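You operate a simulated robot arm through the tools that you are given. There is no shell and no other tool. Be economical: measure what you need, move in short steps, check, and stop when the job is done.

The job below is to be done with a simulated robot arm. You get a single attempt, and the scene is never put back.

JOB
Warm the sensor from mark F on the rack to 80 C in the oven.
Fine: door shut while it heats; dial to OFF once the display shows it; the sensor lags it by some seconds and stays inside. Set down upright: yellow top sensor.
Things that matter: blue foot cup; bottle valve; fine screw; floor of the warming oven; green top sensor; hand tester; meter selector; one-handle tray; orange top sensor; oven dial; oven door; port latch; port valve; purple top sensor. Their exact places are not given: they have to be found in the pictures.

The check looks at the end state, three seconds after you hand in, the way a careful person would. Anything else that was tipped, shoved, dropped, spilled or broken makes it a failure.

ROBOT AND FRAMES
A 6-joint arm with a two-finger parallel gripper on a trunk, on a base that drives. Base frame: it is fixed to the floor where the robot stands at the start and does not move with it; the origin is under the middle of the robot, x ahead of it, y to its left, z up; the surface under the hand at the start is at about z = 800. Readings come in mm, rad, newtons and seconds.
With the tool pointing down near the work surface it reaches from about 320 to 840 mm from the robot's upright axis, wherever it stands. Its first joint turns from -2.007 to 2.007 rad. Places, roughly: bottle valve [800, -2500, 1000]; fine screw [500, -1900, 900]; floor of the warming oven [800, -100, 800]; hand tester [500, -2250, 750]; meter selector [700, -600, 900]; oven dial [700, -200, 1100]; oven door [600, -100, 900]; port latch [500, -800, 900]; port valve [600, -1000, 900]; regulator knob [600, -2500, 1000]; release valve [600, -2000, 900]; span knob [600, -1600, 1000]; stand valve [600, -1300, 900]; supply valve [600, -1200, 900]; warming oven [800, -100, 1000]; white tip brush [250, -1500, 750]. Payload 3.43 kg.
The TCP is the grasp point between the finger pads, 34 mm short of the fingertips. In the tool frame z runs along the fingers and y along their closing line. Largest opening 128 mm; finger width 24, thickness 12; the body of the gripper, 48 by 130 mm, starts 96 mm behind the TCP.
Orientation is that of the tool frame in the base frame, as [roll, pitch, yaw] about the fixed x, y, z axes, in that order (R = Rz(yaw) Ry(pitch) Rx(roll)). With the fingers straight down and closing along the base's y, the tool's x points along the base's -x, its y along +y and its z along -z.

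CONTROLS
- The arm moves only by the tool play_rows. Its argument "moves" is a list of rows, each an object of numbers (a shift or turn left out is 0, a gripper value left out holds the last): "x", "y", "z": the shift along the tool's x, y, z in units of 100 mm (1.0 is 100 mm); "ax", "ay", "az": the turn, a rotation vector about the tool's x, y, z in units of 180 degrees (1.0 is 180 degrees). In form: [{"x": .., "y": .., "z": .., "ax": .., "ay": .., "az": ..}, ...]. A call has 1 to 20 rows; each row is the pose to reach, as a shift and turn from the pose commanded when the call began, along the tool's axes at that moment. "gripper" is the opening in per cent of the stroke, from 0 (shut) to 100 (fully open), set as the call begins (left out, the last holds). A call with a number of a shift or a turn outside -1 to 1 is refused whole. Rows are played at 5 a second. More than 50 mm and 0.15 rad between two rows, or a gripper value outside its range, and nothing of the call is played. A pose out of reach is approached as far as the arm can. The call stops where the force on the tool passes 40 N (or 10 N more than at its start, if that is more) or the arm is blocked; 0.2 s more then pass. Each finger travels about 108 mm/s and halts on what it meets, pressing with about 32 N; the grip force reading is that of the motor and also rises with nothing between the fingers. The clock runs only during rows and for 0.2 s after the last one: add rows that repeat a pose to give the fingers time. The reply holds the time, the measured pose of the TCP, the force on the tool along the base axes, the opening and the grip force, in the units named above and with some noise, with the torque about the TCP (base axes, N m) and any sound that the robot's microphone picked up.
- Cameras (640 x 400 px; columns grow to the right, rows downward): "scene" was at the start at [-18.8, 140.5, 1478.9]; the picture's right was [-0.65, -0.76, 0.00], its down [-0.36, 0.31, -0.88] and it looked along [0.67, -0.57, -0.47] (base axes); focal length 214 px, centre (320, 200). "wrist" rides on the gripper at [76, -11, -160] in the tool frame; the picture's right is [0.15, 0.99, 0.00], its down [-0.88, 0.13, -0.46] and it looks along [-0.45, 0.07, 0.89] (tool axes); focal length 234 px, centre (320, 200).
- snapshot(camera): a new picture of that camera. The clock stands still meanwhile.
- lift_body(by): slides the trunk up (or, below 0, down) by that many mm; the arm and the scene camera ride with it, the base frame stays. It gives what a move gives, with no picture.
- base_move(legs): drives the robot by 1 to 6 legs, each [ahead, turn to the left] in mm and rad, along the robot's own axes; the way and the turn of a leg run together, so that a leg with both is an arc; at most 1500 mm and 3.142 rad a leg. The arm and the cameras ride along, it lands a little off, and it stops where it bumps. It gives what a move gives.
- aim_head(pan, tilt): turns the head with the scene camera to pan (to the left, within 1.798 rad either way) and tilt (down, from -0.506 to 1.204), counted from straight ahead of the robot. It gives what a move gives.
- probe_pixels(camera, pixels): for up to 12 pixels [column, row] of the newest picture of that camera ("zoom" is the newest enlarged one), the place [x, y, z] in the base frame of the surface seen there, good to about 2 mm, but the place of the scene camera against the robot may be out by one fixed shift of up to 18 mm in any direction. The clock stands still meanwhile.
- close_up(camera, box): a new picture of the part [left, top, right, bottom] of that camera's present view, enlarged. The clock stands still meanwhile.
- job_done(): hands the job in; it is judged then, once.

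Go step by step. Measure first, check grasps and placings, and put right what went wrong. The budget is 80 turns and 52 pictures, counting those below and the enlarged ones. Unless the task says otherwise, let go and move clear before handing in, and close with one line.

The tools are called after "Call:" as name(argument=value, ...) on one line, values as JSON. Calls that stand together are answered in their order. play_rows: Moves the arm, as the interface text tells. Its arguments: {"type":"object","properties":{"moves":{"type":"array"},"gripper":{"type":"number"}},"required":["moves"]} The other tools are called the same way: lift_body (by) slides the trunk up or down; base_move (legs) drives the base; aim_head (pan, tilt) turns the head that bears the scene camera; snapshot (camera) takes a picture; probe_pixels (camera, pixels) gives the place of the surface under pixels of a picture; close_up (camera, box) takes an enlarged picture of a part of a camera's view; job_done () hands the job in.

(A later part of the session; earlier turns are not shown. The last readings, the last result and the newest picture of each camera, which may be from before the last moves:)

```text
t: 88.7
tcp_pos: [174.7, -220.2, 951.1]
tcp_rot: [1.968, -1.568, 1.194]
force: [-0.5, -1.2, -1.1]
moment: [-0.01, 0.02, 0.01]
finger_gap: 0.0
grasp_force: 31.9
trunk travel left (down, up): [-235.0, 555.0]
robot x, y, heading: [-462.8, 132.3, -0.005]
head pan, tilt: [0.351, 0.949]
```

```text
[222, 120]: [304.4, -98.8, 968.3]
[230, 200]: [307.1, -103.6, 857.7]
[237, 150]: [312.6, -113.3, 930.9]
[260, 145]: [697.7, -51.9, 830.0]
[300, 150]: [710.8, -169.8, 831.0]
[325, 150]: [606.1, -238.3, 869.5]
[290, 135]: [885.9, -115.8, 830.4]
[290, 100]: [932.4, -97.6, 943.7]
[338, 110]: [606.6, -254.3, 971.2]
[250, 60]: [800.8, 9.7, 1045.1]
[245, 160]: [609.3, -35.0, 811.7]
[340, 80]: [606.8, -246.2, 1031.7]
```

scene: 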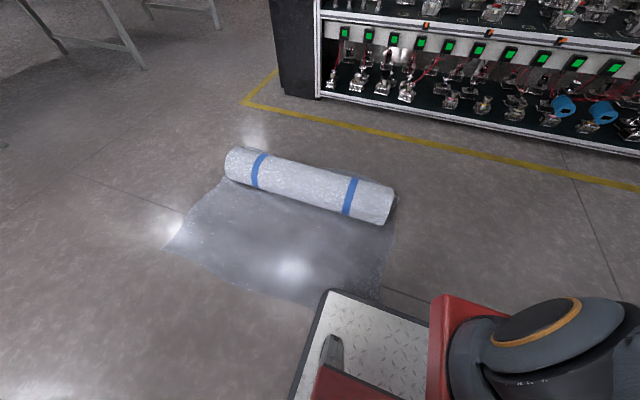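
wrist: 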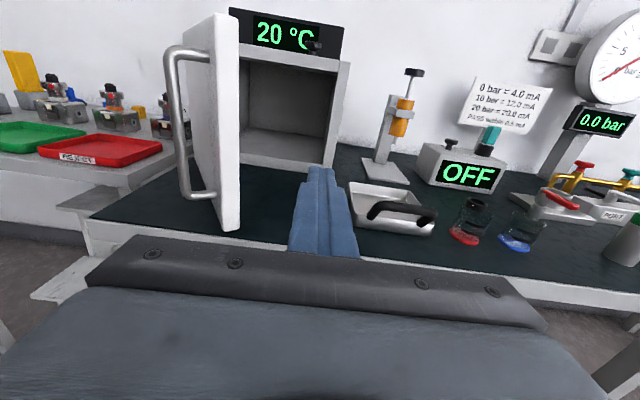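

The door edge is at (308,-108), about 57° open; the oven floor is z=830, its interior x 606–930, y -240…+60. I'll drive in to the right of the door edge and push it wider.

Call:
base_move(legs=[[250, 0]])

Call:
play_rows(moves=[{"y": -0.2}, {"y": -0.4}, {"y": -0.6}, {"y": -0.8}, {"y": -1.0}, {"y": -1.0}])

Call:
play_rows(moves=[{"y": -0.2}, {"y": -0.4}, {"y": -0.6}, {"y": -0.8}, {"y": -1.0}, {"y": -1.0}])

Call:
snapshot(camera="wrist")

```text
t: 90.5
tcp_pos: [426.0, -222.0, 950.1]
tcp_rot: [2.005, -1.568, 1.152]
force: [0.3, -0.1, 0.4]
moment: [0.0, 0.0, 0.01]
finger_gap: 0.1
grasp_force: 31.9
trunk travel left (down, up): [-235.0, 555.0]
robot x, y, heading: [-211.9, 128.6, -0.009]
head pan, tilt: [0.351, 0.949]
```

```text
t: 91.9
tcp_pos: [424.0, -123.5, 948.1]
tcp_rot: [2.006, -1.567, 1.152]
force: [-0.6, 0.8, 0.9]
moment: [0.02, 0.0, 0.02]
finger_gap: 0.0
grasp_force: 32.2
trunk travel left (down, up): [-235.0, 555.0]
robot x, y, heading: [-211.6, 135.7, -0.01]
head pan, tilt: [0.351, 0.949]
```

```text
t: 93.3
tcp_pos: [431.1, -28.4, 947.4]
tcp_rot: [1.846, -1.568, 1.313]
force: [-0.6, 0.2, 0.2]
moment: [-0.01, 0.01, -0.02]
finger_gap: 0.0
grasp_force: 32.0
out of reach, approached as far as the arm can: row 5, 6
trunk travel left (down, up): [-235.0, 555.0]
robot x, y, heading: [-210.5, 131.3, -0.011]
head pan, tilt: [0.351, 0.949]
```

```text
24 pictures are left
```

wrist: 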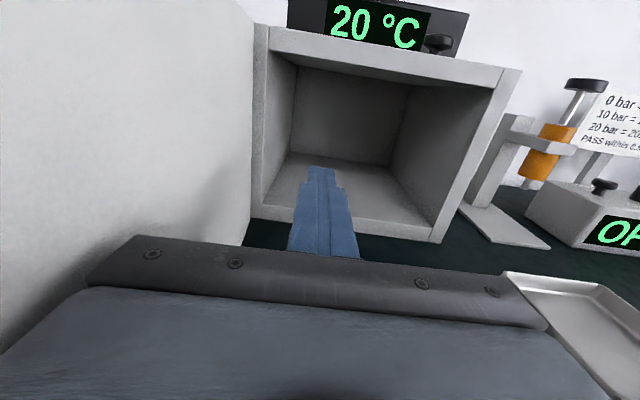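

The door is now about 85° open. I'll step off it, back out, raise the trunk for clearance, then drive around the wrap sheet toward the shelf.

Call:
play_rows(moves=[{"y": 0.2}, {"y": 0.4}, {"y": 0.4}], gripper=60)

Call:
base_move(legs=[[-240, 0]])

Call:
lift_body(by=200)

Call:
base_move(legs=[[0, 0.6], [230, 0], [0, 0.5], [910, 0]])

Call:
aim_head(pan=0.1, tilt=0.3)

Call:
snapshot(camera="scene")

```text
t: 94.1
tcp_pos: [429.8, -69.1, 946.7]
tcp_rot: [1.997, -1.568, 1.16]
force: [0.5, 0.8, -0.6]
moment: [-0.01, 0.04, -0.03]
finger_gap: 76.5
grasp_force: 0.1
trunk travel left (down, up): [-235.0, 555.0]
robot x, y, heading: [-214.8, 134.5, -0.008]
head pan, tilt: [0.351, 0.949]
```

```text
t: 95.9
tcp_pos: [186.8, -67.3, 946.6]
tcp_rot: [2.016, -1.565, 1.143]
force: [-0.4, 0.5, -0.3]
moment: [-0.03, 0.02, -0.03]
finger_gap: 76.8
grasp_force: 0.0
trunk travel left (down, up): [-235.0, 555.0]
robot x, y, heading: [-459.9, 132.2, -0.007]
head pan, tilt: [0.351, 0.949]
```

```text
t: 98.0
tcp_pos: [187.4, -66.8, 1146.1]
tcp_rot: [2.161, -1.568, 0.996]
force: [-0.3, 0.2, -0.3]
moment: [-0.02, 0.02, 0.0]
finger_gap: 76.9
grasp_force: 0.0
trunk travel left (down, up): [-435.0, 355.0]
robot x, y, heading: [-453.4, 133.2, -0.009]
head pan, tilt: [0.351, 0.949]
```

```text
t: 107.3
tcp_pos: [601.1, 1582.8, 1145.8]
tcp_rot: [2.021, -1.567, 2.263]
force: [1.1, -0.3, 0.2]
moment: [-0.02, -0.01, -0.02]
finger_gap: 76.7
grasp_force: 0.1
trunk travel left (down, up): [-435.0, 355.0]
robot x, y, heading: [144.1, 1087.9, 1.118]
head pan, tilt: [0.351, 0.949]
```

```text
t: 108.3
tcp_pos: [602.1, 1582.8, 1146.4]
tcp_rot: [2.024, -1.567, 2.261]
force: [0.2, -0.6, 1.0]
moment: [0.02, 0.0, -0.02]
finger_gap: 76.8
grasp_force: 0.1
trunk travel left (down, up): [-435.0, 355.0]
robot x, y, heading: [141.3, 1090.0, 1.113]
head pan, tilt: [0.099, 0.3]
```

```text
23 pictures are left
```

scene: 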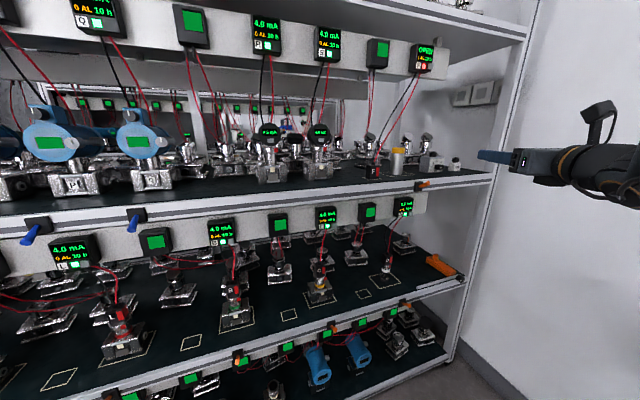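

The robot arrived without bumps. I'll zoom in on mark F and measure the sensor, plug, wires and board.

Call:
close_up(camera="scene", box=[336, 30, 496, 195])

Call:
probe_pixels(camera="scene", pixels=[[397, 152], [397, 168], [373, 170], [383, 130], [420, 65], [448, 50], [425, 160], [397, 176], [440, 185], [377, 172], [405, 100], [432, 79]])

```text
2.42 times, centred on (416, 112) of scene
```

zoom: 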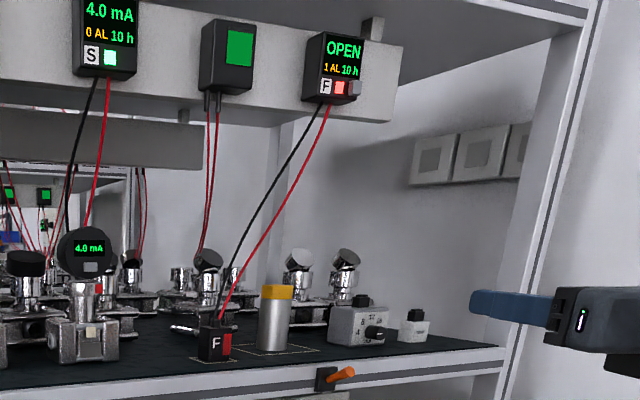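

```text
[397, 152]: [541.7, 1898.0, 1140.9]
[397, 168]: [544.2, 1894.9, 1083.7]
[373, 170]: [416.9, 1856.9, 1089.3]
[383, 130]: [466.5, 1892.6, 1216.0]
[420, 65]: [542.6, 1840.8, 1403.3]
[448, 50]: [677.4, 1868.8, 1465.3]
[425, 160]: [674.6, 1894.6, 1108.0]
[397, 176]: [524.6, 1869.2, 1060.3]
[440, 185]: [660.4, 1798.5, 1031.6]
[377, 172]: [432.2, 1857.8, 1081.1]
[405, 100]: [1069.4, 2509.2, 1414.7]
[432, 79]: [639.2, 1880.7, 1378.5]
```

The sensor stands near (543,1905), the F plug near x≈430, and the wires rise to its left, so there's room for the fingers. I'll back a little, square the heading to the shelf, and look with the wrist camera.

Call:
base_move(legs=[[-60, 0], [0, 0.45]])

Call:
play_rows(moves=[{"y": 0.33}, {"y": 0.66}, {"y": 1.0}, {"y": 1.0}])

Call:
play_rows(moves=[{"y": 0.33}, {"y": 0.66}, {"y": 1.0}, {"y": 1.0}])

Call:
snapshot(camera="wrist")

```text
t: 110.6
tcp_pos: [314.7, 1676.5, 1146.3]
tcp_rot: [2.035, -1.569, 2.697]
force: [0.0, 0.6, 0.6]
moment: [-0.01, -0.01, -0.02]
finger_gap: 76.7
grasp_force: 0.1
trunk travel left (down, up): [-435.0, 355.0]
robot x, y, heading: [119.0, 1032.7, 1.568]
head pan, tilt: [0.099, 0.3]
```

```text
t: 111.6
tcp_pos: [414.5, 1678.8, 1146.0]
tcp_rot: [2.003, -1.567, 2.728]
force: [0.1, -0.5, -0.9]
moment: [0.03, 0.02, -0.04]
finger_gap: 76.5
grasp_force: 0.1
trunk travel left (down, up): [-435.0, 355.0]
robot x, y, heading: [116.7, 1031.5, 1.559]
head pan, tilt: [0.099, 0.3]
```

```text
t: 112.6
tcp_pos: [514.5, 1681.4, 1146.4]
tcp_rot: [2.083, -1.569, 2.649]
force: [0.1, 0.3, 0.1]
moment: [0.0, 0.0, -0.05]
finger_gap: 77.1
grasp_force: 0.2
trunk travel left (down, up): [-435.0, 355.0]
robot x, y, heading: [116.0, 1035.5, 1.562]
head pan, tilt: [0.099, 0.3]
```

```text
21 pictures are left
```

wrist: 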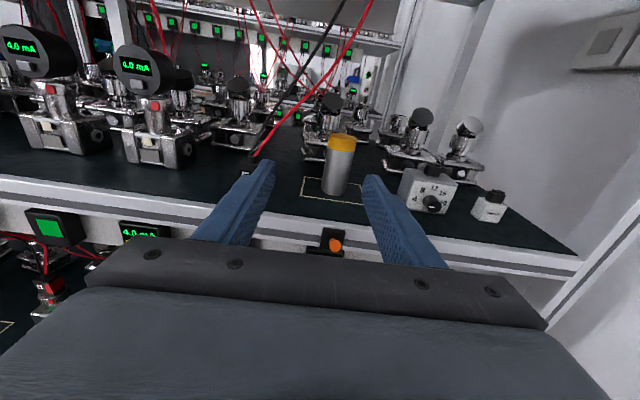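

The sensor is at (340,165) between the fingers, and the plug is just behind the left finger. Probing for exact places.

Call:
probe_pixels(camera="wrist", pixels=[[341, 140], [340, 165], [338, 185], [325, 165], [354, 165], [335, 193], [256, 153], [246, 176], [300, 100], [410, 185], [320, 120], [350, 205]])

```text
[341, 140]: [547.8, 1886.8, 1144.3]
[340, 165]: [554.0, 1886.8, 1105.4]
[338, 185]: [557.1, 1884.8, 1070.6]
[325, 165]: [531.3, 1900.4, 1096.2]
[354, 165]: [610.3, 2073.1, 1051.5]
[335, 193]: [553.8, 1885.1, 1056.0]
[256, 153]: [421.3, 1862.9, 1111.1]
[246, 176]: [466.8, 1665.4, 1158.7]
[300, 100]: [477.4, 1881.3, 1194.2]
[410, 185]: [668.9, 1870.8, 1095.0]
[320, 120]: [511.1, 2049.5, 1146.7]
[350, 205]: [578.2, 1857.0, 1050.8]
```

The sensor axis is ≈(553,1906), base z≈1050, top ≈1150. I'll align, lower to z≈1105, and go in straight along the tool.

Call:
play_rows(moves=[{"x": -0.2, "y": 0.22}, {"x": -0.41, "y": 0.43}, {"x": -0.41, "y": 0.43, "z": 0.35}, {"x": -0.41, "y": 0.43, "z": 0.7}, {"x": -0.41, "y": 0.43, "z": 1.0}, {"x": -0.41, "y": 0.43, "z": 1.0}])

Call:
snapshot(camera="wrist")

```text
t: 114.0
tcp_pos: [557.8, 1780.6, 1104.9]
tcp_rot: [2.144, -1.567, 2.588]
force: [-0.1, -0.3, 0.6]
moment: [0.01, 0.01, -0.02]
finger_gap: 76.9
grasp_force: 0.0
trunk travel left (down, up): [-435.0, 355.0]
robot x, y, heading: [113.9, 1034.1, 1.561]
head pan, tilt: [0.099, 0.3]
```

```text
20 pictures are left
```

wrist: 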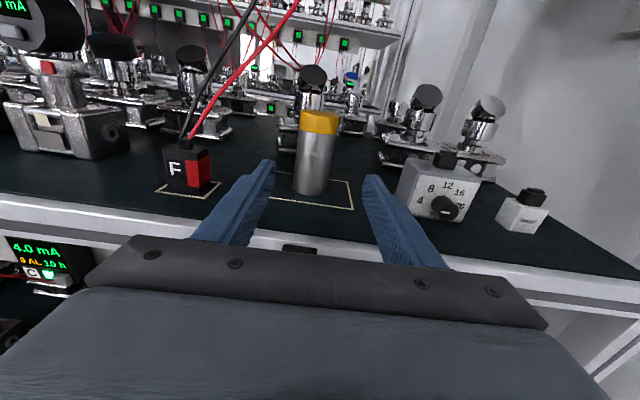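

Mark F is confirmed beside the sensor and the alignment is good. I'll go in the last 125 mm and close.

Call:
play_rows(moves=[{"z": 0.25}, {"z": 0.5}, {"z": 0.75}, {"z": 1.0}, {"z": 1.0}])

Call:
play_rows(moves=[{"z": 0.12}, {"z": 0.24}, {"z": 0.24}])

Call:
play_rows(moves=[{"z": 0}, {"z": 0}, {"z": 0}, {"z": 0}], gripper=0)

```text
t: 115.2
tcp_pos: [556.2, 1882.9, 1106.3]
tcp_rot: [2.107, -1.568, 2.626]
force: [0.3, 0.3, 0.7]
moment: [0.02, -0.01, 0.01]
finger_gap: 76.4
grasp_force: 0.0
trunk travel left (down, up): [-435.0, 355.0]
robot x, y, heading: [115.3, 1036.4, 1.565]
head pan, tilt: [0.099, 0.3]
```

```text
t: 116.0
tcp_pos: [555.7, 1906.3, 1105.3]
tcp_rot: [1.974, -1.567, 2.756]
force: [-0.2, -0.2, 0.3]
moment: [0.0, 0.0, -0.01]
finger_gap: 77.0
grasp_force: 0.0
trunk travel left (down, up): [-435.0, 355.0]
robot x, y, heading: [116.5, 1032.7, 1.562]
head pan, tilt: [0.099, 0.3]
```

```text
t: 117.0
tcp_pos: [556.2, 1906.3, 1105.3]
tcp_rot: [1.993, -1.566, 2.741]
force: [-2.2, 1.6, 1.7]
moment: [0.09, 0.25, -0.07]
finger_gap: 45.0
grasp_force: 32.2
trunk travel left (down, up): [-435.0, 355.0]
robot x, y, heading: [112.5, 1036.8, 1.562]
head pan, tilt: [0.099, 0.3]
```

The sensor is gripped (45 mm gap). I'll lift it 40 mm and retreat.

Call:
play_rows(moves=[{"x": 0.1}, {"x": 0.25}, {"x": 0.4}, {"x": 0.4, "z": -0.2}, {"x": 0.4, "z": -0.4}, {"x": 0.4, "z": -0.6}, {"x": 0.4, "z": -0.8}, {"x": 0.4, "z": -1.0}, {"x": 0.4, "z": -1.0}])

Call:
play_rows(moves=[{"z": -0.25}, {"z": -0.5}, {"z": -0.75}, {"z": -1.0}, {"z": -1.0}])

Call:
snapshot(camera="wrist")

```text
t: 119.0
tcp_pos: [556.4, 1805.2, 1144.8]
tcp_rot: [2.249, -1.567, 2.482]
force: [-0.3, 0.8, -4.4]
moment: [0.0, -0.01, 0.01]
finger_gap: 45.0
grasp_force: 31.7
trunk travel left (down, up): [-435.0, 355.0]
robot x, y, heading: [116.2, 1033.6, 1.562]
head pan, tilt: [0.099, 0.3]
```

```text
t: 120.2
tcp_pos: [557.6, 1704.1, 1144.8]
tcp_rot: [2.142, -1.568, 2.592]
force: [0.3, -0.3, -3.8]
moment: [-0.02, 0.03, 0.01]
finger_gap: 45.0
grasp_force: 32.7
trunk travel left (down, up): [-435.0, 355.0]
robot x, y, heading: [118.4, 1031.3, 1.562]
head pan, tilt: [0.099, 0.3]
```

```text
19 pictures are left
```

wrist: 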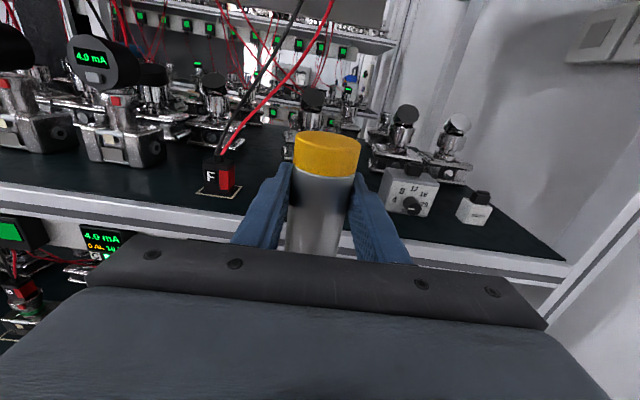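

Sensor held upright and well centred. I'll bring the arm in to the left, then retrace the route to the oven at this height, above the door top (z≈1065).

Call:
play_rows(moves=[{"y": -0.25}, {"y": -0.5}, {"y": -0.75}, {"y": -1.0}, {"y": -1.0}])

Call:
play_rows(moves=[{"y": -0.25}, {"y": -0.5}, {"y": -0.75}, {"y": -1.0}, {"y": -1.0}])

Call:
base_move(legs=[[-60, 0], [0, -0.45], [-830, 0], [0, -0.5], [-260, 0], [0, -0.6]])

```text
t: 121.4
tcp_pos: [455.9, 1701.9, 1146.4]
tcp_rot: [2.207, -1.567, 2.523]
force: [-0.5, 0.0, -4.8]
moment: [-0.02, 0.01, 0.03]
finger_gap: 45.3
grasp_force: 32.3
trunk travel left (down, up): [-435.0, 355.0]
robot x, y, heading: [115.1, 1035.3, 1.564]
head pan, tilt: [0.099, 0.3]
```

```text
t: 122.6
tcp_pos: [355.5, 1700.5, 1145.3]
tcp_rot: [2.227, -1.567, 2.505]
force: [-0.1, 0.4, -4.2]
moment: [0.02, 0.01, -0.02]
finger_gap: 45.0
grasp_force: 31.5
trunk travel left (down, up): [-435.0, 355.0]
robot x, y, heading: [116.1, 1035.0, 1.563]
head pan, tilt: [0.099, 0.3]
```

```text
t: 133.4
tcp_pos: [201.6, -142.1, 1144.9]
tcp_rot: [2.11, -1.567, 1.07]
force: [0.4, 0.5, -3.5]
moment: [-0.02, 0.0, 0.02]
finger_gap: 44.8
grasp_force: 32.1
trunk travel left (down, up): [-435.0, 355.0]
robot x, y, heading: [-471.8, 89.2, 0.011]
head pan, tilt: [0.099, 0.3]
```

The robot is back in front of the oven. I'll lower the trunk so the sensor's base passes just above the oven floor, then look before entering.

Call:
lift_body(by=-230)

Call:
play_rows(moves=[{"y": -0.15, "ax": -0.006}, {"y": -0.3, "ax": -0.012}, {"y": -0.3, "ax": -0.012}])

Call:
base_move(legs=[[290, 0]])

Call:
snapshot(camera="wrist")

```text
t: 135.8
tcp_pos: [202.0, -141.5, 915.7]
tcp_rot: [2.122, -1.568, 1.058]
force: [-0.3, -0.1, -4.3]
moment: [-0.01, 0.01, 0.0]
finger_gap: 45.1
grasp_force: 32.7
trunk travel left (down, up): [-205.0, 585.0]
robot x, y, heading: [-469.0, 84.4, 0.012]
head pan, tilt: [0.099, 0.3]
```

```text
t: 136.6
tcp_pos: [202.1, -112.5, 918.4]
tcp_rot: [2.189, -1.567, 0.951]
force: [-0.4, -1.1, -4.5]
moment: [-0.01, 0.0, -0.01]
finger_gap: 44.7
grasp_force: 32.0
trunk travel left (down, up): [-205.0, 585.0]
robot x, y, heading: [-469.0, 87.6, 0.008]
head pan, tilt: [0.099, 0.3]
```

```text
t: 138.6
tcp_pos: [490.5, -102.6, 917.5]
tcp_rot: [2.112, -1.568, 1.035]
force: [0.3, 0.2, -5.3]
moment: [0.0, 0.0, -0.02]
finger_gap: 45.0
grasp_force: 31.7
trunk travel left (down, up): [-205.0, 585.0]
robot x, y, heading: [-186.9, 86.7, 0.019]
head pan, tilt: [0.099, 0.3]
```

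```text
18 pictures are left
```

wrist: 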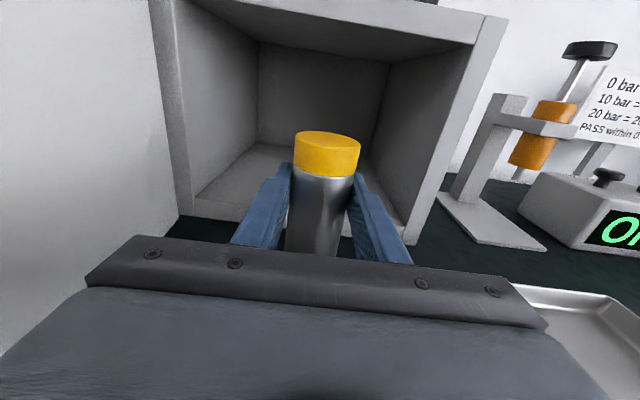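

Clear line into the oven. I'll advance 215 mm in steps.

Call:
play_rows(moves=[{"z": 0.2}, {"z": 0.4}, {"z": 0.6}, {"z": 0.8}, {"z": 1.0}, {"z": 1.0}])

Call:
play_rows(moves=[{"z": 0.2}, {"z": 0.4}, {"z": 0.6}, {"z": 0.8}, {"z": 1.0}, {"z": 1.0}])

Call:
play_rows(moves=[{"x": -0.08}, {"x": -0.16}, {"x": -0.22}, {"x": -0.25}, {"x": -0.28}, {"x": -0.28}])

```text
t: 140.0
tcp_pos: [591.2, -104.5, 915.9]
tcp_rot: [2.188, -1.568, 0.964]
force: [-0.4, 0.2, -3.9]
moment: [0.01, 0.01, 0.02]
finger_gap: 45.0
grasp_force: 32.4
trunk travel left (down, up): [-205.0, 585.0]
robot x, y, heading: [-181.4, 88.7, 0.008]
head pan, tilt: [0.099, 0.3]
```

```text
t: 141.4
tcp_pos: [690.5, -101.2, 918.1]
tcp_rot: [2.213, -1.567, 0.937]
force: [0.2, -0.3, -4.7]
moment: [-0.01, 0.04, 0.02]
finger_gap: 44.8
grasp_force: 31.8
trunk travel left (down, up): [-205.0, 585.0]
robot x, y, heading: [-180.5, 85.7, 0.014]
head pan, tilt: [0.099, 0.3]
```

```text
t: 142.8
tcp_pos: [690.7, -103.0, 888.5]
tcp_rot: [2.167, -1.568, 0.983]
force: [0.2, 0.2, -5.0]
moment: [0.01, 0.03, 0.02]
finger_gap: 44.9
grasp_force: 31.6
trunk travel left (down, up): [-205.0, 585.0]
robot x, y, heading: [-181.4, 91.0, 0.016]
head pan, tilt: [0.099, 0.3]
```

Now lowering the last few mm in small steps, watching the vertical force.

Call:
play_rows(moves=[{"x": -0.01}, {"x": -0.02}, {"x": -0.03}, {"x": -0.03}])

```text
t: 143.8
tcp_pos: [691.4, -102.9, 885.5]
tcp_rot: [1.706, -1.567, 1.443]
force: [0.3, -0.1, 1.7]
moment: [0.17, 0.08, -0.01]
finger_gap: 45.0
grasp_force: 31.8
trunk travel left (down, up): [-205.0, 585.0]
robot x, y, heading: [-187.2, 91.4, 0.025]
head pan, tilt: [0.099, 0.3]
```

The force flipped from -5 to +1.7 N, so the sensor rests on the floor. I'll open and check.

Call:
play_rows(moves=[{"z": 0}, {"z": 0}, {"z": 0}], gripper=56)

Call:
play_rows(moves=[{"z": -0.2}, {"z": -0.4}, {"z": -0.6}, {"z": -0.8}, {"z": -1.0}, {"z": -1.0}])

Call:
snapshot(camera="wrist")

```text
t: 144.6
tcp_pos: [690.5, -102.2, 884.5]
tcp_rot: [2.092, -1.566, 1.056]
force: [-1.4, 0.3, -0.2]
moment: [0.01, -0.02, 0.01]
finger_gap: 71.8
grasp_force: 0.1
trunk travel left (down, up): [-205.0, 585.0]
robot x, y, heading: [-180.1, 92.1, 0.015]
head pan, tilt: [0.099, 0.3]
```

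```text
t: 146.0
tcp_pos: [589.7, -103.1, 888.9]
tcp_rot: [2.099, -1.567, 1.05]
force: [-0.4, -0.9, -0.4]
moment: [0.03, 0.01, -0.03]
finger_gap: 71.6
grasp_force: 0.0
trunk travel left (down, up): [-205.0, 585.0]
robot x, y, heading: [-180.9, 89.8, 0.02]
head pan, tilt: [0.099, 0.3]
```

```text
17 pictures are left
```

wrist: 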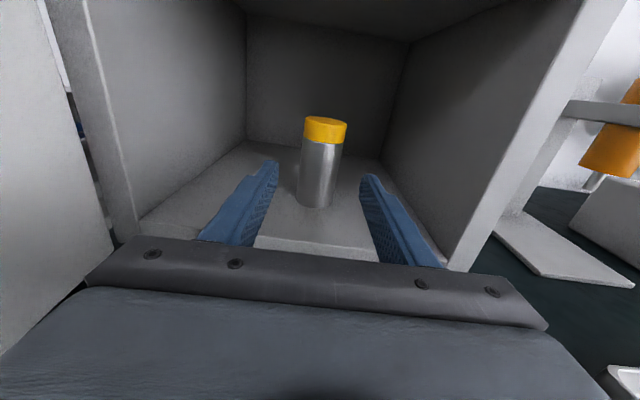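

The sensor stands upright inside at about (690,-102). Next I'll back out, bring the arm left, close the fingers, and drive around to the door's outer side.

Call:
base_move(legs=[[-420, 0]])

Call:
play_rows(moves=[{"x": 0.2, "y": -0.3}, {"x": 0.4, "y": -0.6}, {"x": 0.6, "y": -1.0}, {"x": 0.6, "y": -1.0}], gripper=0)

Call:
play_rows(moves=[{"y": -0.25}, {"y": -0.5}, {"y": -0.5}])

Call:
base_move(legs=[[0, 0.6], [250, 0], [0, -0.6]])

Call:
snapshot(camera="wrist")

```text
t: 148.6
tcp_pos: [167.0, -106.2, 888.2]
tcp_rot: [2.095, -1.567, 1.058]
force: [0.2, 0.1, 0.9]
moment: [-0.02, -0.02, -0.01]
finger_gap: 71.5
grasp_force: 0.1
trunk travel left (down, up): [-205.0, 585.0]
robot x, y, heading: [-602.8, 82.4, 0.026]
head pan, tilt: [0.099, 0.3]
```

```text
t: 149.6
tcp_pos: [166.0, -7.7, 947.5]
tcp_rot: [2.114, -1.567, 1.04]
force: [0.6, 0.1, -1.6]
moment: [-0.02, -0.01, 0.01]
finger_gap: 0.1
grasp_force: 31.9
trunk travel left (down, up): [-205.0, 585.0]
robot x, y, heading: [-605.1, 82.0, 0.025]
head pan, tilt: [0.099, 0.3]
```

```text
t: 150.4
tcp_pos: [165.6, 43.9, 948.3]
tcp_rot: [2.187, -1.567, 0.968]
force: [0.2, 0.4, -0.2]
moment: [0.03, 0.01, 0.0]
finger_gap: 0.1
grasp_force: 31.4
trunk travel left (down, up): [-205.0, 585.0]
robot x, y, heading: [-606.0, 80.6, 0.026]
head pan, tilt: [0.099, 0.3]
```

```text
t: 155.1
tcp_pos: [357.9, 348.6, 949.4]
tcp_rot: [2.416, -1.567, 0.956]
force: [-0.1, 0.2, 0.2]
moment: [0.03, 0.01, 0.0]
finger_gap: 0.0
grasp_force: 32.1
trunk travel left (down, up): [-205.0, 585.0]
robot x, y, heading: [-407.1, 220.6, 0.247]
head pan, tilt: [0.099, 0.3]
stopped in leg 3: the robot was blocked; the commanded pose is now the measured one
```

```text
16 pictures are left
```

wrist: 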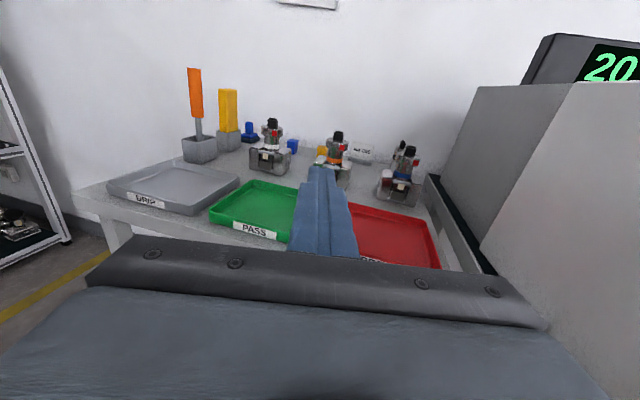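

Turning right stopped at heading 0.247, with the tail near the wrap sheet; that heading still works. The door's outer face is on the right, so I'll sweep the closed fingers toward -y to swing it.

Call:
play_rows(moves=[{"y": 0.25, "z": -0.08}, {"y": 0.5, "z": -0.17}, {"y": 0.75, "z": -0.26}, {"y": 1.0, "z": -0.35}, {"y": 1.0, "z": -0.35}])

Call:
play_rows(moves=[{"y": 0.25, "z": -0.05}, {"y": 0.5, "z": -0.1}, {"y": 0.75, "z": -0.15}, {"y": 1.0, "z": -0.2}, {"y": 1.0, "z": -0.2}])

Call:
snapshot(camera="wrist")

```text
t: 156.3
tcp_pos: [347.3, 243.7, 948.5]
tcp_rot: [2.268, -1.567, 1.104]
force: [-0.2, 0.1, -0.7]
moment: [0.02, 0.01, 0.01]
finger_gap: 0.2
grasp_force: 32.2
trunk travel left (down, up): [-205.0, 585.0]
robot x, y, heading: [-404.7, 220.6, 0.241]
head pan, tilt: [0.099, 0.3]
```

```text
t: 157.5
tcp_pos: [349.2, 142.2, 948.2]
tcp_rot: [2.256, -1.567, 1.112]
force: [-0.2, 0.6, 0.0]
moment: [0.02, 0.0, 0.0]
finger_gap: 0.2
grasp_force: 32.0
trunk travel left (down, up): [-205.0, 585.0]
robot x, y, heading: [-406.2, 223.7, 0.244]
head pan, tilt: [0.099, 0.3]
```

```text
15 pictures are left
```

wrist: 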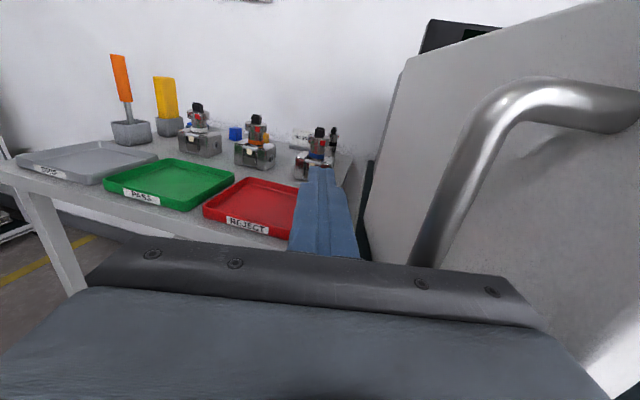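

The handle is just right of the fingers at (450,190). I'll probe it and keep pushing.

Call:
probe_pixels(camera="wrist", pixels=[[440, 220], [470, 150], [385, 180], [410, 120], [590, 200]])

Call:
play_rows(moves=[{"y": 0.2, "z": -0.04}, {"y": 0.4, "z": -0.08}, {"y": 0.6, "z": -0.12}, {"y": 0.8, "z": -0.16}, {"y": 1.0, "z": -0.2}, {"y": 1.0, "z": -0.2}])

```text
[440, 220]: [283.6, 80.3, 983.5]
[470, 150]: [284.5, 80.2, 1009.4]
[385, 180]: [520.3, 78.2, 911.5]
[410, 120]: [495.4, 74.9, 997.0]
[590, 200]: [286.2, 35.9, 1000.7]
```

```text
t: 158.9
tcp_pos: [350.7, 39.2, 950.1]
tcp_rot: [2.284, -1.567, 1.087]
force: [0.7, -0.4, 0.0]
moment: [-0.01, -0.03, 0.02]
finger_gap: 0.0
grasp_force: 32.1
trunk travel left (down, up): [-205.0, 585.0]
robot x, y, heading: [-403.7, 224.0, 0.244]
head pan, tilt: [0.099, 0.3]
```

The door is swinging freely with no notable force. Continuing the sweep.

Call:
play_rows(moves=[{"y": 0.2, "z": -0.04}, {"y": 0.4, "z": -0.08}, {"y": 0.6, "z": -0.12}, {"y": 0.8, "z": -0.16}, {"y": 1.0, "z": -0.2}, {"y": 1.0, "z": -0.2}])

Call:
play_rows(moves=[{"y": 0.2, "z": 0.0}, {"y": 0.4, "z": 0.0}, {"y": 0.6, "z": 0.0}, {"y": 0.6, "z": 0.0}])

Call:
snapshot(camera="wrist")

```text
t: 160.3
tcp_pos: [358.0, -63.0, 952.3]
tcp_rot: [2.292, -1.568, 1.078]
force: [-1.0, 0.6, -0.1]
moment: [-0.02, 0.01, 0.06]
finger_gap: 0.0
grasp_force: 31.3
trunk travel left (down, up): [-205.0, 585.0]
robot x, y, heading: [-404.3, 222.5, 0.248]
head pan, tilt: [0.099, 0.3]
```

```text
t: 161.3
tcp_pos: [370.3, -121.0, 949.3]
tcp_rot: [2.264, -1.567, 1.107]
force: [-0.2, 0.7, -0.3]
moment: [0.01, -0.02, 0.02]
finger_gap: 0.0
grasp_force: 31.7
trunk travel left (down, up): [-205.0, 585.0]
robot x, y, heading: [-406.3, 224.2, 0.246]
head pan, tilt: [0.099, 0.3]
```

```text
14 pictures are left
```

wrist: 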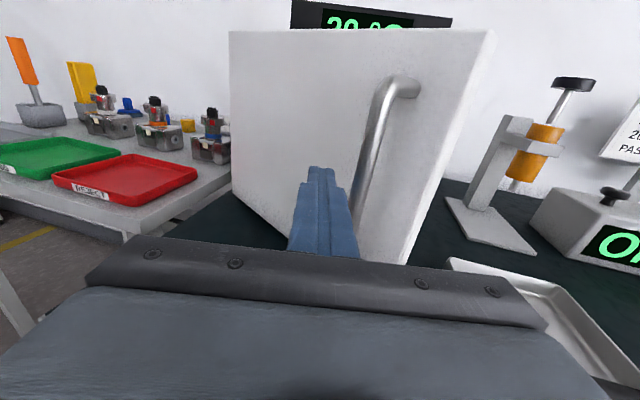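

The door is about 40° open and the fingertips sit left of the bar against the face. Now I'll push forward (+x) to shut it.

Call:
play_rows(moves=[{"z": 0.19, "y": 0.045}, {"z": 0.38, "y": 0.09}, {"z": 0.57, "y": 0.135}, {"z": 0.76, "y": 0.18}, {"z": 0.97, "y": 0.23}, {"z": 0.97, "y": 0.23}])

Call:
play_rows(moves=[{"z": 0.15, "y": 0.035}, {"z": 0.3, "y": 0.07}, {"z": 0.42, "y": 0.1}, {"z": 0.52, "y": 0.122}, {"z": 0.6, "y": 0.14}, {"z": 0.68, "y": 0.16}, {"z": 0.74, "y": 0.175}, {"z": 0.78, "y": 0.185}, {"z": 0.8, "y": 0.19}])

Call:
snapshot(camera="wrist")

```text
t: 162.7
tcp_pos: [470.1, -119.3, 950.2]
tcp_rot: [2.282, -1.568, 1.086]
force: [-0.1, 0.1, 0.0]
moment: [0.03, -0.04, 0.0]
finger_gap: 0.0
grasp_force: 31.7
trunk travel left (down, up): [-205.0, 585.0]
robot x, y, heading: [-403.1, 219.9, 0.242]
head pan, tilt: [0.099, 0.3]
```

```text
t: 164.3
tcp_pos: [543.0, -121.0, 949.9]
tcp_rot: [2.541, -1.566, 0.831]
force: [-17.6, 5.3, -0.8]
moment: [0.0, -0.07, 0.13]
finger_gap: 0.1
grasp_force: 32.5
trunk travel left (down, up): [-205.0, 585.0]
robot x, y, heading: [-407.1, 219.3, 0.242]
head pan, tilt: [0.099, 0.3]
stopped in row 8: the force on the tool passed its limit at 54 N (the readings are from after the stop); the commanded pose is now the measured one
```

```text
13 pictures are left
```

wrist: 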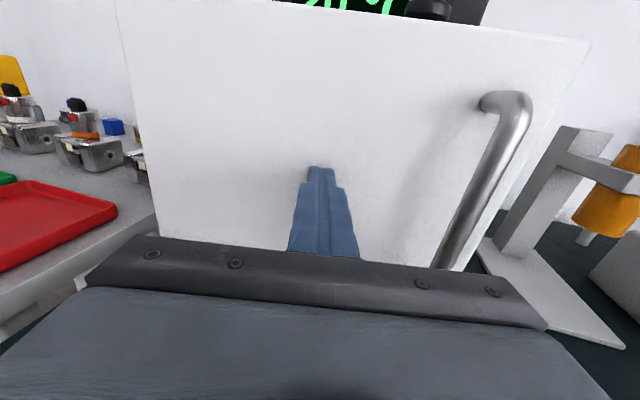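

The push ended with a firm stop at fingertip x≈577; I'll probe the door face to confirm it's flush.

Call:
probe_pixels(camera="wrist", pixels=[[170, 100], [250, 100], [400, 60], [560, 60], [430, 200], [180, 200], [430, 12], [500, 45]])

```text
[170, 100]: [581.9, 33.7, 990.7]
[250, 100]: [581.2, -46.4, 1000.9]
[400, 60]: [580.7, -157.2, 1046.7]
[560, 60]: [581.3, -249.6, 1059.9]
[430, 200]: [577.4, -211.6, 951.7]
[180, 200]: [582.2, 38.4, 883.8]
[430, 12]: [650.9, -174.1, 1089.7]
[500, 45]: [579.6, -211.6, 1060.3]
```

The door is flush at x≈581 across its width, so it's shut. Now I'll retreat, raise the trunk and point the tool down for the dial; the dial needs to go from OFF at the back clockwise about 180° to the 80 mark at the front.

Call:
play_rows(moves=[{"z": -0.25}, {"z": -0.5}, {"z": -0.75}, {"z": -1.0}, {"z": -1.0}])

Call:
lift_body(by=310)

Call:
play_rows(moves=[{"ay": -0.045}, {"ay": -0.09}, {"ay": -0.135}, {"ay": -0.18}, {"ay": -0.225}, {"ay": -0.27}, {"ay": -0.315}, {"ay": -0.36}, {"ay": -0.405}, {"ay": -0.45}, {"ay": -0.495}, {"ay": -0.5}], gripper=60)

```text
t: 165.5
tcp_pos: [447.0, -143.0, 949.6]
tcp_rot: [2.742, -1.567, 0.63]
force: [0.2, -0.2, -1.2]
moment: [0.03, 0.0, -0.01]
finger_gap: 0.2
grasp_force: 32.1
trunk travel left (down, up): [-205.0, 585.0]
robot x, y, heading: [-404.4, 221.3, 0.248]
head pan, tilt: [0.099, 0.3]
```

```text
t: 168.6
tcp_pos: [447.3, -143.3, 1258.0]
tcp_rot: [2.767, -1.565, 0.603]
force: [0.2, 0.0, 0.4]
moment: [-0.01, 0.01, 0.0]
finger_gap: 0.0
grasp_force: 32.1
trunk travel left (down, up): [-515.0, 275.0]
robot x, y, heading: [-406.1, 220.8, 0.241]
head pan, tilt: [0.099, 0.3]
```

```text
t: 171.2
tcp_pos: [321.2, -80.2, 1176.7]
tcp_rot: [3.141, 0.001, 0.231]
force: [0.4, -0.5, -0.2]
moment: [0.01, 0.02, 0.02]
finger_gap: 77.2
grasp_force: 0.1
out of reach, approached as far as the arm can: row 5, 6, 7, 8, 9, 10, 11, 12
trunk travel left (down, up): [-515.0, 275.0]
robot x, y, heading: [-402.2, 222.0, 0.241]
head pan, tilt: [0.099, 0.3]
```

The tool points down at (321,-80,1177). I'll raise a bit and drive around so the arm swings in over the dial from the right; the floor circle there is clear.

Call:
lift_body(by=70)

Call:
base_move(legs=[[160, 0], [0, -1.345], [330, 0], [0, 1.4]])

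Call:
aim_head(pan=-0.35, tilt=0.5)

Call:
snapshot(camera="wrist")

```text
t: 172.3
tcp_pos: [305.2, -82.9, 1243.1]
tcp_rot: [3.14, 0.005, 0.231]
force: [-1.0, -0.5, 0.4]
moment: [-0.01, 0.01, 0.02]
finger_gap: 76.7
grasp_force: 0.0
trunk travel left (down, up): [-585.0, 205.0]
robot x, y, heading: [-403.2, 222.1, 0.242]
head pan, tilt: [0.099, 0.3]
```

```text
t: 182.2
tcp_pos: [631.4, -306.1, 1243.9]
tcp_rot: [3.14, 0.006, 0.277]
force: [-0.8, -0.4, 0.0]
moment: [-0.06, -0.03, 0.03]
finger_gap: 76.8
grasp_force: 0.0
trunk travel left (down, up): [-585.0, 205.0]
robot x, y, heading: [-86.7, -38.0, 0.287]
head pan, tilt: [0.099, 0.3]
```

```text
t: 183.1
tcp_pos: [631.1, -306.9, 1243.0]
tcp_rot: [3.14, 0.006, 0.278]
force: [-0.5, -0.2, -0.3]
moment: [-0.01, 0.02, 0.02]
finger_gap: 76.8
grasp_force: 0.1
trunk travel left (down, up): [-585.0, 205.0]
robot x, y, heading: [-92.0, -31.1, 0.292]
head pan, tilt: [-0.351, 0.499]
```

```text
12 pictures are left
```

wrist: 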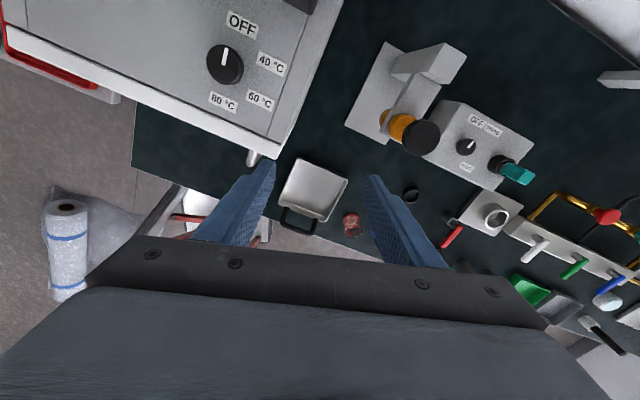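

The dial and labels show clearly: OFF (240,25), 40 (270,65), 60 (258,100), 80 (222,102), knob (224,65). Probing them.

Call:
probe_pixels(camera="wrist", pixels=[[224, 64], [224, 50], [241, 25], [271, 65], [259, 101], [222, 102], [208, 66], [241, 66], [224, 80], [295, 10], [224, 72]])

```text
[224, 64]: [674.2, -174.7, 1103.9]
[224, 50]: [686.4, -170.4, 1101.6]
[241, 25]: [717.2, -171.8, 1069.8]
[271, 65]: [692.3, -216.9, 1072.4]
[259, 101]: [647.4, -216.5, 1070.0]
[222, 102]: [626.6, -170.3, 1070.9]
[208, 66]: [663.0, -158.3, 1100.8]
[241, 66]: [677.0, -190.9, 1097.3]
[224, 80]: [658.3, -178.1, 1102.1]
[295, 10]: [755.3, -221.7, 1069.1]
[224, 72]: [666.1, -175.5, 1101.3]
```

The knob centre is ≈(672,-173), top z≈1102; OFF is at 0°, 40 at 64°, 60 at 119°, 80 at 180° clockwise. I'll rotate the wrist back 180° while moving over the knob, so turning to 80 stays in proven range.

Call:
play_rows(moves=[{"az": -0.045, "x": 0.03, "y": -0.05}, {"az": -0.09, "x": 0.07, "y": -0.1}, {"az": -0.135, "x": 0.1, "y": -0.16}, {"az": -0.18, "x": 0.14, "y": -0.21}, {"az": -0.225, "x": 0.17, "y": -0.27}, {"az": -0.27, "x": 0.21, "y": -0.32}, {"az": -0.315, "x": 0.24, "y": -0.37}, {"az": -0.36, "x": 0.28, "y": -0.43}, {"az": -0.405, "x": 0.31, "y": -0.48}, {"az": -0.45, "x": 0.35, "y": -0.53}, {"az": -0.495, "x": 0.38, "y": -0.59}, {"az": -0.5, "x": 0.38, "y": -0.59}], gripper=55)

Call:
play_rows(moves=[{"az": -0.045, "x": 0.05, "y": 0.03}, {"az": -0.09, "x": 0.1, "y": 0.07}, {"az": -0.135, "x": 0.16, "y": 0.1}, {"az": -0.18, "x": 0.21, "y": 0.14}, {"az": -0.225, "x": 0.27, "y": 0.17}, {"az": -0.27, "x": 0.32, "y": 0.21}, {"az": -0.315, "x": 0.37, "y": 0.24}, {"az": -0.36, "x": 0.43, "y": 0.28}, {"az": -0.405, "x": 0.48, "y": 0.31}, {"az": -0.45, "x": 0.53, "y": 0.35}, {"az": -0.495, "x": 0.59, "y": 0.38}, {"az": -0.5, "x": 0.59, "y": 0.38}])

```text
t: 185.7
tcp_pos: [652.6, -239.9, 1241.9]
tcp_rot: [-3.136, 0.005, 1.851]
force: [0.1, 0.3, -0.3]
moment: [0.02, 0.0, -0.03]
finger_gap: 70.4
grasp_force: 0.1
trunk travel left (down, up): [-585.0, 205.0]
robot x, y, heading: [-89.9, -38.0, 0.288]
head pan, tilt: [-0.351, 0.499]
```

```text
t: 188.3
tcp_pos: [673.6, -173.3, 1241.9]
tcp_rot: [-3.138, -0.006, -2.863]
force: [0.9, 0.2, -0.3]
moment: [-0.02, -0.02, 0.0]
finger_gap: 70.3
grasp_force: 0.0
trunk travel left (down, up): [-585.0, 205.0]
robot x, y, heading: [-86.8, -33.8, 0.29]
head pan, tilt: [-0.351, 0.499]
```

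Over the knob at (673.6,-173.3). Lowering to grip height.

Call:
play_rows(moves=[{"z": 0.25}, {"z": 0.5}, {"z": 0.75}, {"z": 1.0}, {"z": 1.0}])

Call:
play_rows(moves=[{"z": 0.1}, {"z": 0.2}, {"z": 0.27}, {"z": 0.27}])

Call:
play_rows(moves=[{"z": 0}, {"z": 0}, {"z": 0}, {"z": 0}], gripper=0)

```text
t: 189.5
tcp_pos: [672.7, -173.6, 1143.7]
tcp_rot: [-3.14, -0.007, -2.863]
force: [-0.2, -0.3, -0.9]
moment: [0.0, 0.01, 0.0]
finger_gap: 70.4
grasp_force: 0.0
trunk travel left (down, up): [-585.0, 205.0]
robot x, y, heading: [-89.3, -34.6, 0.29]
head pan, tilt: [-0.351, 0.499]
```

```text
t: 190.5
tcp_pos: [671.6, -172.8, 1115.4]
tcp_rot: [-3.137, -0.006, -2.865]
force: [0.8, 0.2, -0.5]
moment: [-0.01, -0.02, 0.04]
finger_gap: 70.4
grasp_force: 0.0
trunk travel left (down, up): [-585.0, 205.0]
robot x, y, heading: [-93.3, -35.9, 0.294]
head pan, tilt: [-0.351, 0.499]
```

```text
t: 191.5
tcp_pos: [671.9, -171.2, 1114.5]
tcp_rot: [-3.14, -0.005, -2.862]
force: [-6.3, 10.5, -1.0]
moment: [0.24, 0.47, 0.0]
finger_gap: 39.4
grasp_force: 44.6
trunk travel left (down, up): [-585.0, 205.0]
robot x, y, heading: [-91.9, -37.3, 0.29]
head pan, tilt: [-0.351, 0.499]
```

The knob is gripped (39 mm). Turning clockwise toward 80.

Call:
play_rows(moves=[{"az": 0.045}, {"az": 0.09}, {"az": 0.135}, {"az": 0.18}, {"az": 0.225}, {"az": 0.27}, {"az": 0.315}, {"az": 0.36}, {"az": 0.405}, {"az": 0.45}, {"az": 0.495}, {"az": 0.54}, {"az": 0.585}, {"az": 0.63}, {"az": 0.675}, {"az": 0.72}, {"az": 0.765}, {"az": 0.81}, {"az": 0.855}, {"az": 0.9}])

Call:
play_rows(moves=[{"az": 0.04}, {"az": 0.08}, {"az": 0.1}, {"az": 0.1}])

Call:
snapshot(camera="scene")

```text
t: 195.7
tcp_pos: [668.4, -171.5, 1116.7]
tcp_rot: [-3.14, 0.006, 0.59]
force: [-35.7, 10.1, 8.8]
moment: [0.69, 0.59, 0.04]
finger_gap: 39.4
grasp_force: 44.7
trunk travel left (down, up): [-585.0, 205.0]
robot x, y, heading: [-96.7, -35.2, 0.288]
head pan, tilt: [-0.351, 0.499]
```

```text
t: 196.7
tcp_pos: [670.4, -171.8, 1116.3]
tcp_rot: [3.141, 0.006, 0.277]
force: [-27.8, 17.3, 11.3]
moment: [0.31, 0.73, 0.26]
finger_gap: 39.3
grasp_force: 44.4
trunk travel left (down, up): [-585.0, 205.0]
robot x, y, heading: [-93.3, -34.0, 0.293]
head pan, tilt: [-0.351, 0.499]
```

```text
11 pictures are left
```

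scene: 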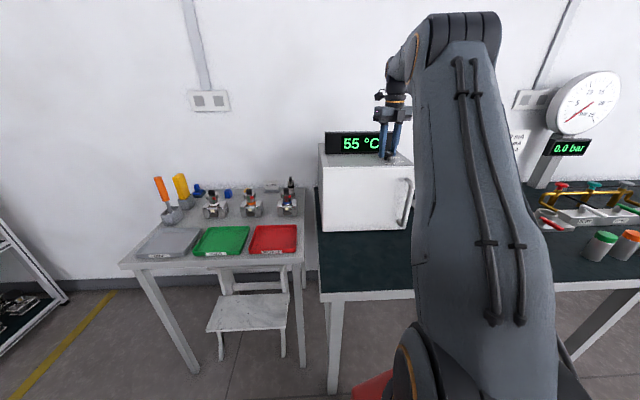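

The display already reads 55 °C with the dial at 80. I'll wait briefly, keeping the grip.

Call:
play_rows(moves=[{"az": 0}, {"az": 0}, {"az": 0}, {"az": 0}])

Call:
close_up(camera="scene", box=[310, 120, 420, 190])

```text
t: 197.7
tcp_pos: [671.8, -171.2, 1115.9]
tcp_rot: [3.14, 0.005, 0.277]
force: [-25.0, 27.5, 13.5]
moment: [0.91, 0.62, 0.18]
finger_gap: 39.2
grasp_force: 45.2
trunk travel left (down, up): [-585.0, 205.0]
robot x, y, heading: [-91.4, -33.1, 0.294]
head pan, tilt: [-0.351, 0.499]
```

```text
5.71 times, centred on (365, 155) of scene
```

zoom: 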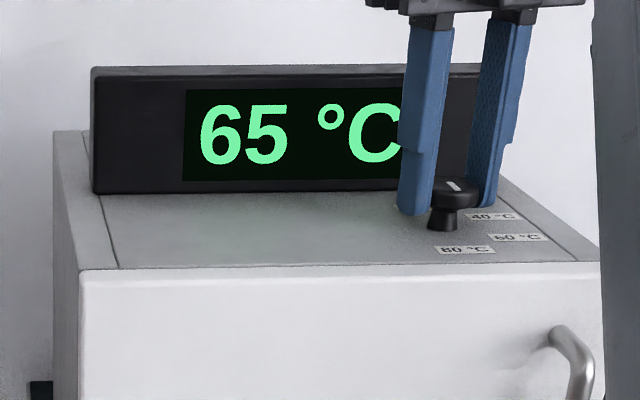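

65 °C, rising about 10 °C/s. I need to check where the pointer actually stands.

Call:
close_up(camera="scene", box=[376, 145, 408, 165])

```text
16.00 times, centred on (392, 155) of scene
```

zoom: 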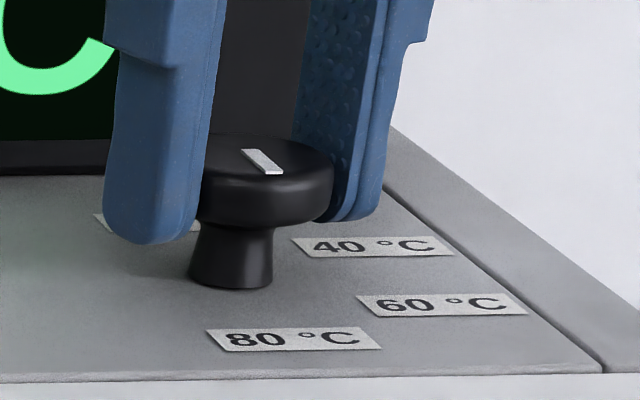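

The mark lies along the OFF–80 line on its front half, and the reading is past 60, so the dial is at 80. Waiting a bit more.

Call:
play_rows(moves=[{"az": 0}, {"az": 0}, {"az": 0}, {"az": 0}, {"az": 0}, {"az": 0}])

Call:
close_up(camera="scene", box=[310, 120, 420, 190])

```text
t: 199.1
tcp_pos: [671.1, -170.6, 1115.3]
tcp_rot: [3.139, 0.005, 0.278]
force: [-21.8, 31.4, 14.5]
moment: [0.76, 0.67, 0.12]
finger_gap: 39.5
grasp_force: 45.1
trunk travel left (down, up): [-585.0, 205.0]
robot x, y, heading: [-89.4, -35.6, 0.29]
head pan, tilt: [-0.351, 0.499]
```

```text
5.71 times, centred on (365, 155) of scene
```

zoom: 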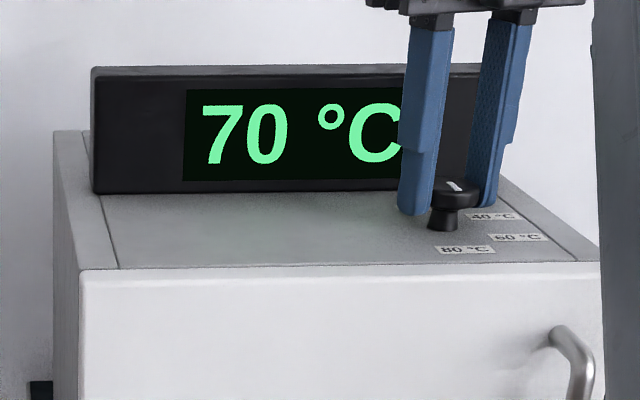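

70 °C, slowing in 5° steps. Waiting about 2.2 s more.

Call:
play_rows(moves=[{"az": 0}, {"az": 0}, {"az": 0}, {"az": 0}, {"az": 0}, {"az": 0}, {"az": 0}, {"az": 0}, {"az": 0}, {"az": 0}])

Call:
close_up(camera="scene", box=[310, 120, 420, 190])

```text
t: 201.3
tcp_pos: [671.2, -171.5, 1116.5]
tcp_rot: [3.14, 0.006, 0.277]
force: [-24.7, 31.8, 12.4]
moment: [0.86, 0.52, 0.06]
finger_gap: 39.6
grasp_force: 45.1
trunk travel left (down, up): [-585.0, 205.0]
robot x, y, heading: [-92.6, -31.6, 0.288]
head pan, tilt: [-0.351, 0.499]
```

```text
5.71 times, centred on (365, 155) of scene
```

zoom: 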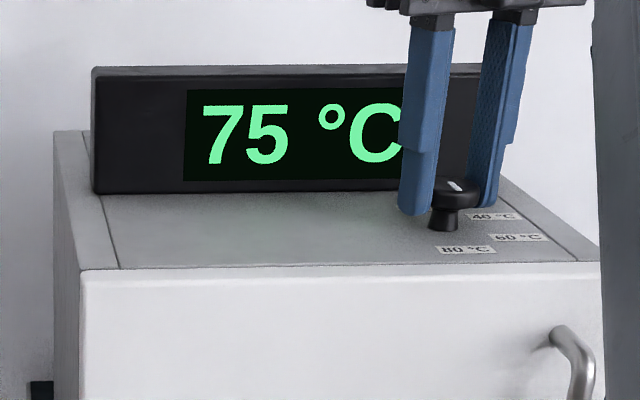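

It's settling exponentially toward 80, so it holds there. I'll wait about 6 s so the sensor catches up too, then check.

Call:
play_rows(moves=[{"az": 0}, {"az": 0}, {"az": 0}, {"az": 0}, {"az": 0}, {"az": 0}, {"az": 0}, {"az": 0}, {"az": 0}, {"az": 0}, {"az": 0}, {"az": 0}, {"az": 0}, {"az": 0}, {"az": 0}, {"az": 0}, {"az": 0}, {"az": 0}, {"az": 0}, {"az": 0}])

Call:
play_rows(moves=[{"az": 0}, {"az": 0}, {"az": 0}, {"az": 0}, {"az": 0}, {"az": 0}, {"az": 0}, {"az": 0}, {"az": 0}, {"az": 0}])

Call:
close_up(camera="scene", box=[310, 120, 420, 190])

```text
t: 205.5
tcp_pos: [670.4, -170.8, 1115.8]
tcp_rot: [3.139, 0.007, 0.28]
force: [-26.5, 31.7, 9.8]
moment: [0.8, 0.54, -0.03]
finger_gap: 39.4
grasp_force: 45.4
trunk travel left (down, up): [-585.0, 205.0]
robot x, y, heading: [-90.7, -32.8, 0.287]
head pan, tilt: [-0.351, 0.499]
```

```text
t: 207.7
tcp_pos: [670.2, -171.4, 1115.6]
tcp_rot: [3.139, 0.007, 0.277]
force: [-27.7, 31.0, 7.9]
moment: [0.8, 0.61, -0.04]
finger_gap: 39.2
grasp_force: 45.1
trunk travel left (down, up): [-585.0, 205.0]
robot x, y, heading: [-91.4, -28.0, 0.29]
head pan, tilt: [-0.351, 0.499]
```

```text
5.71 times, centred on (365, 155) of scene
```

zoom: 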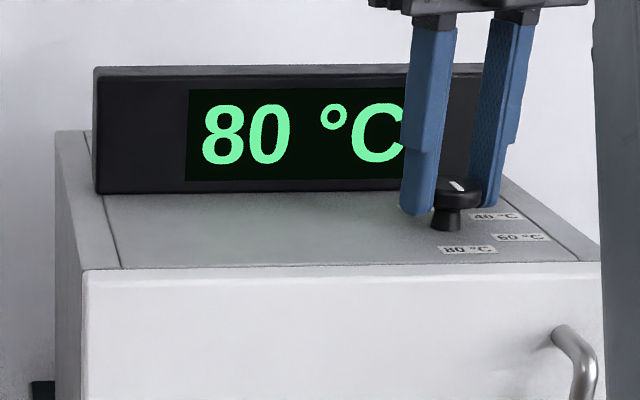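

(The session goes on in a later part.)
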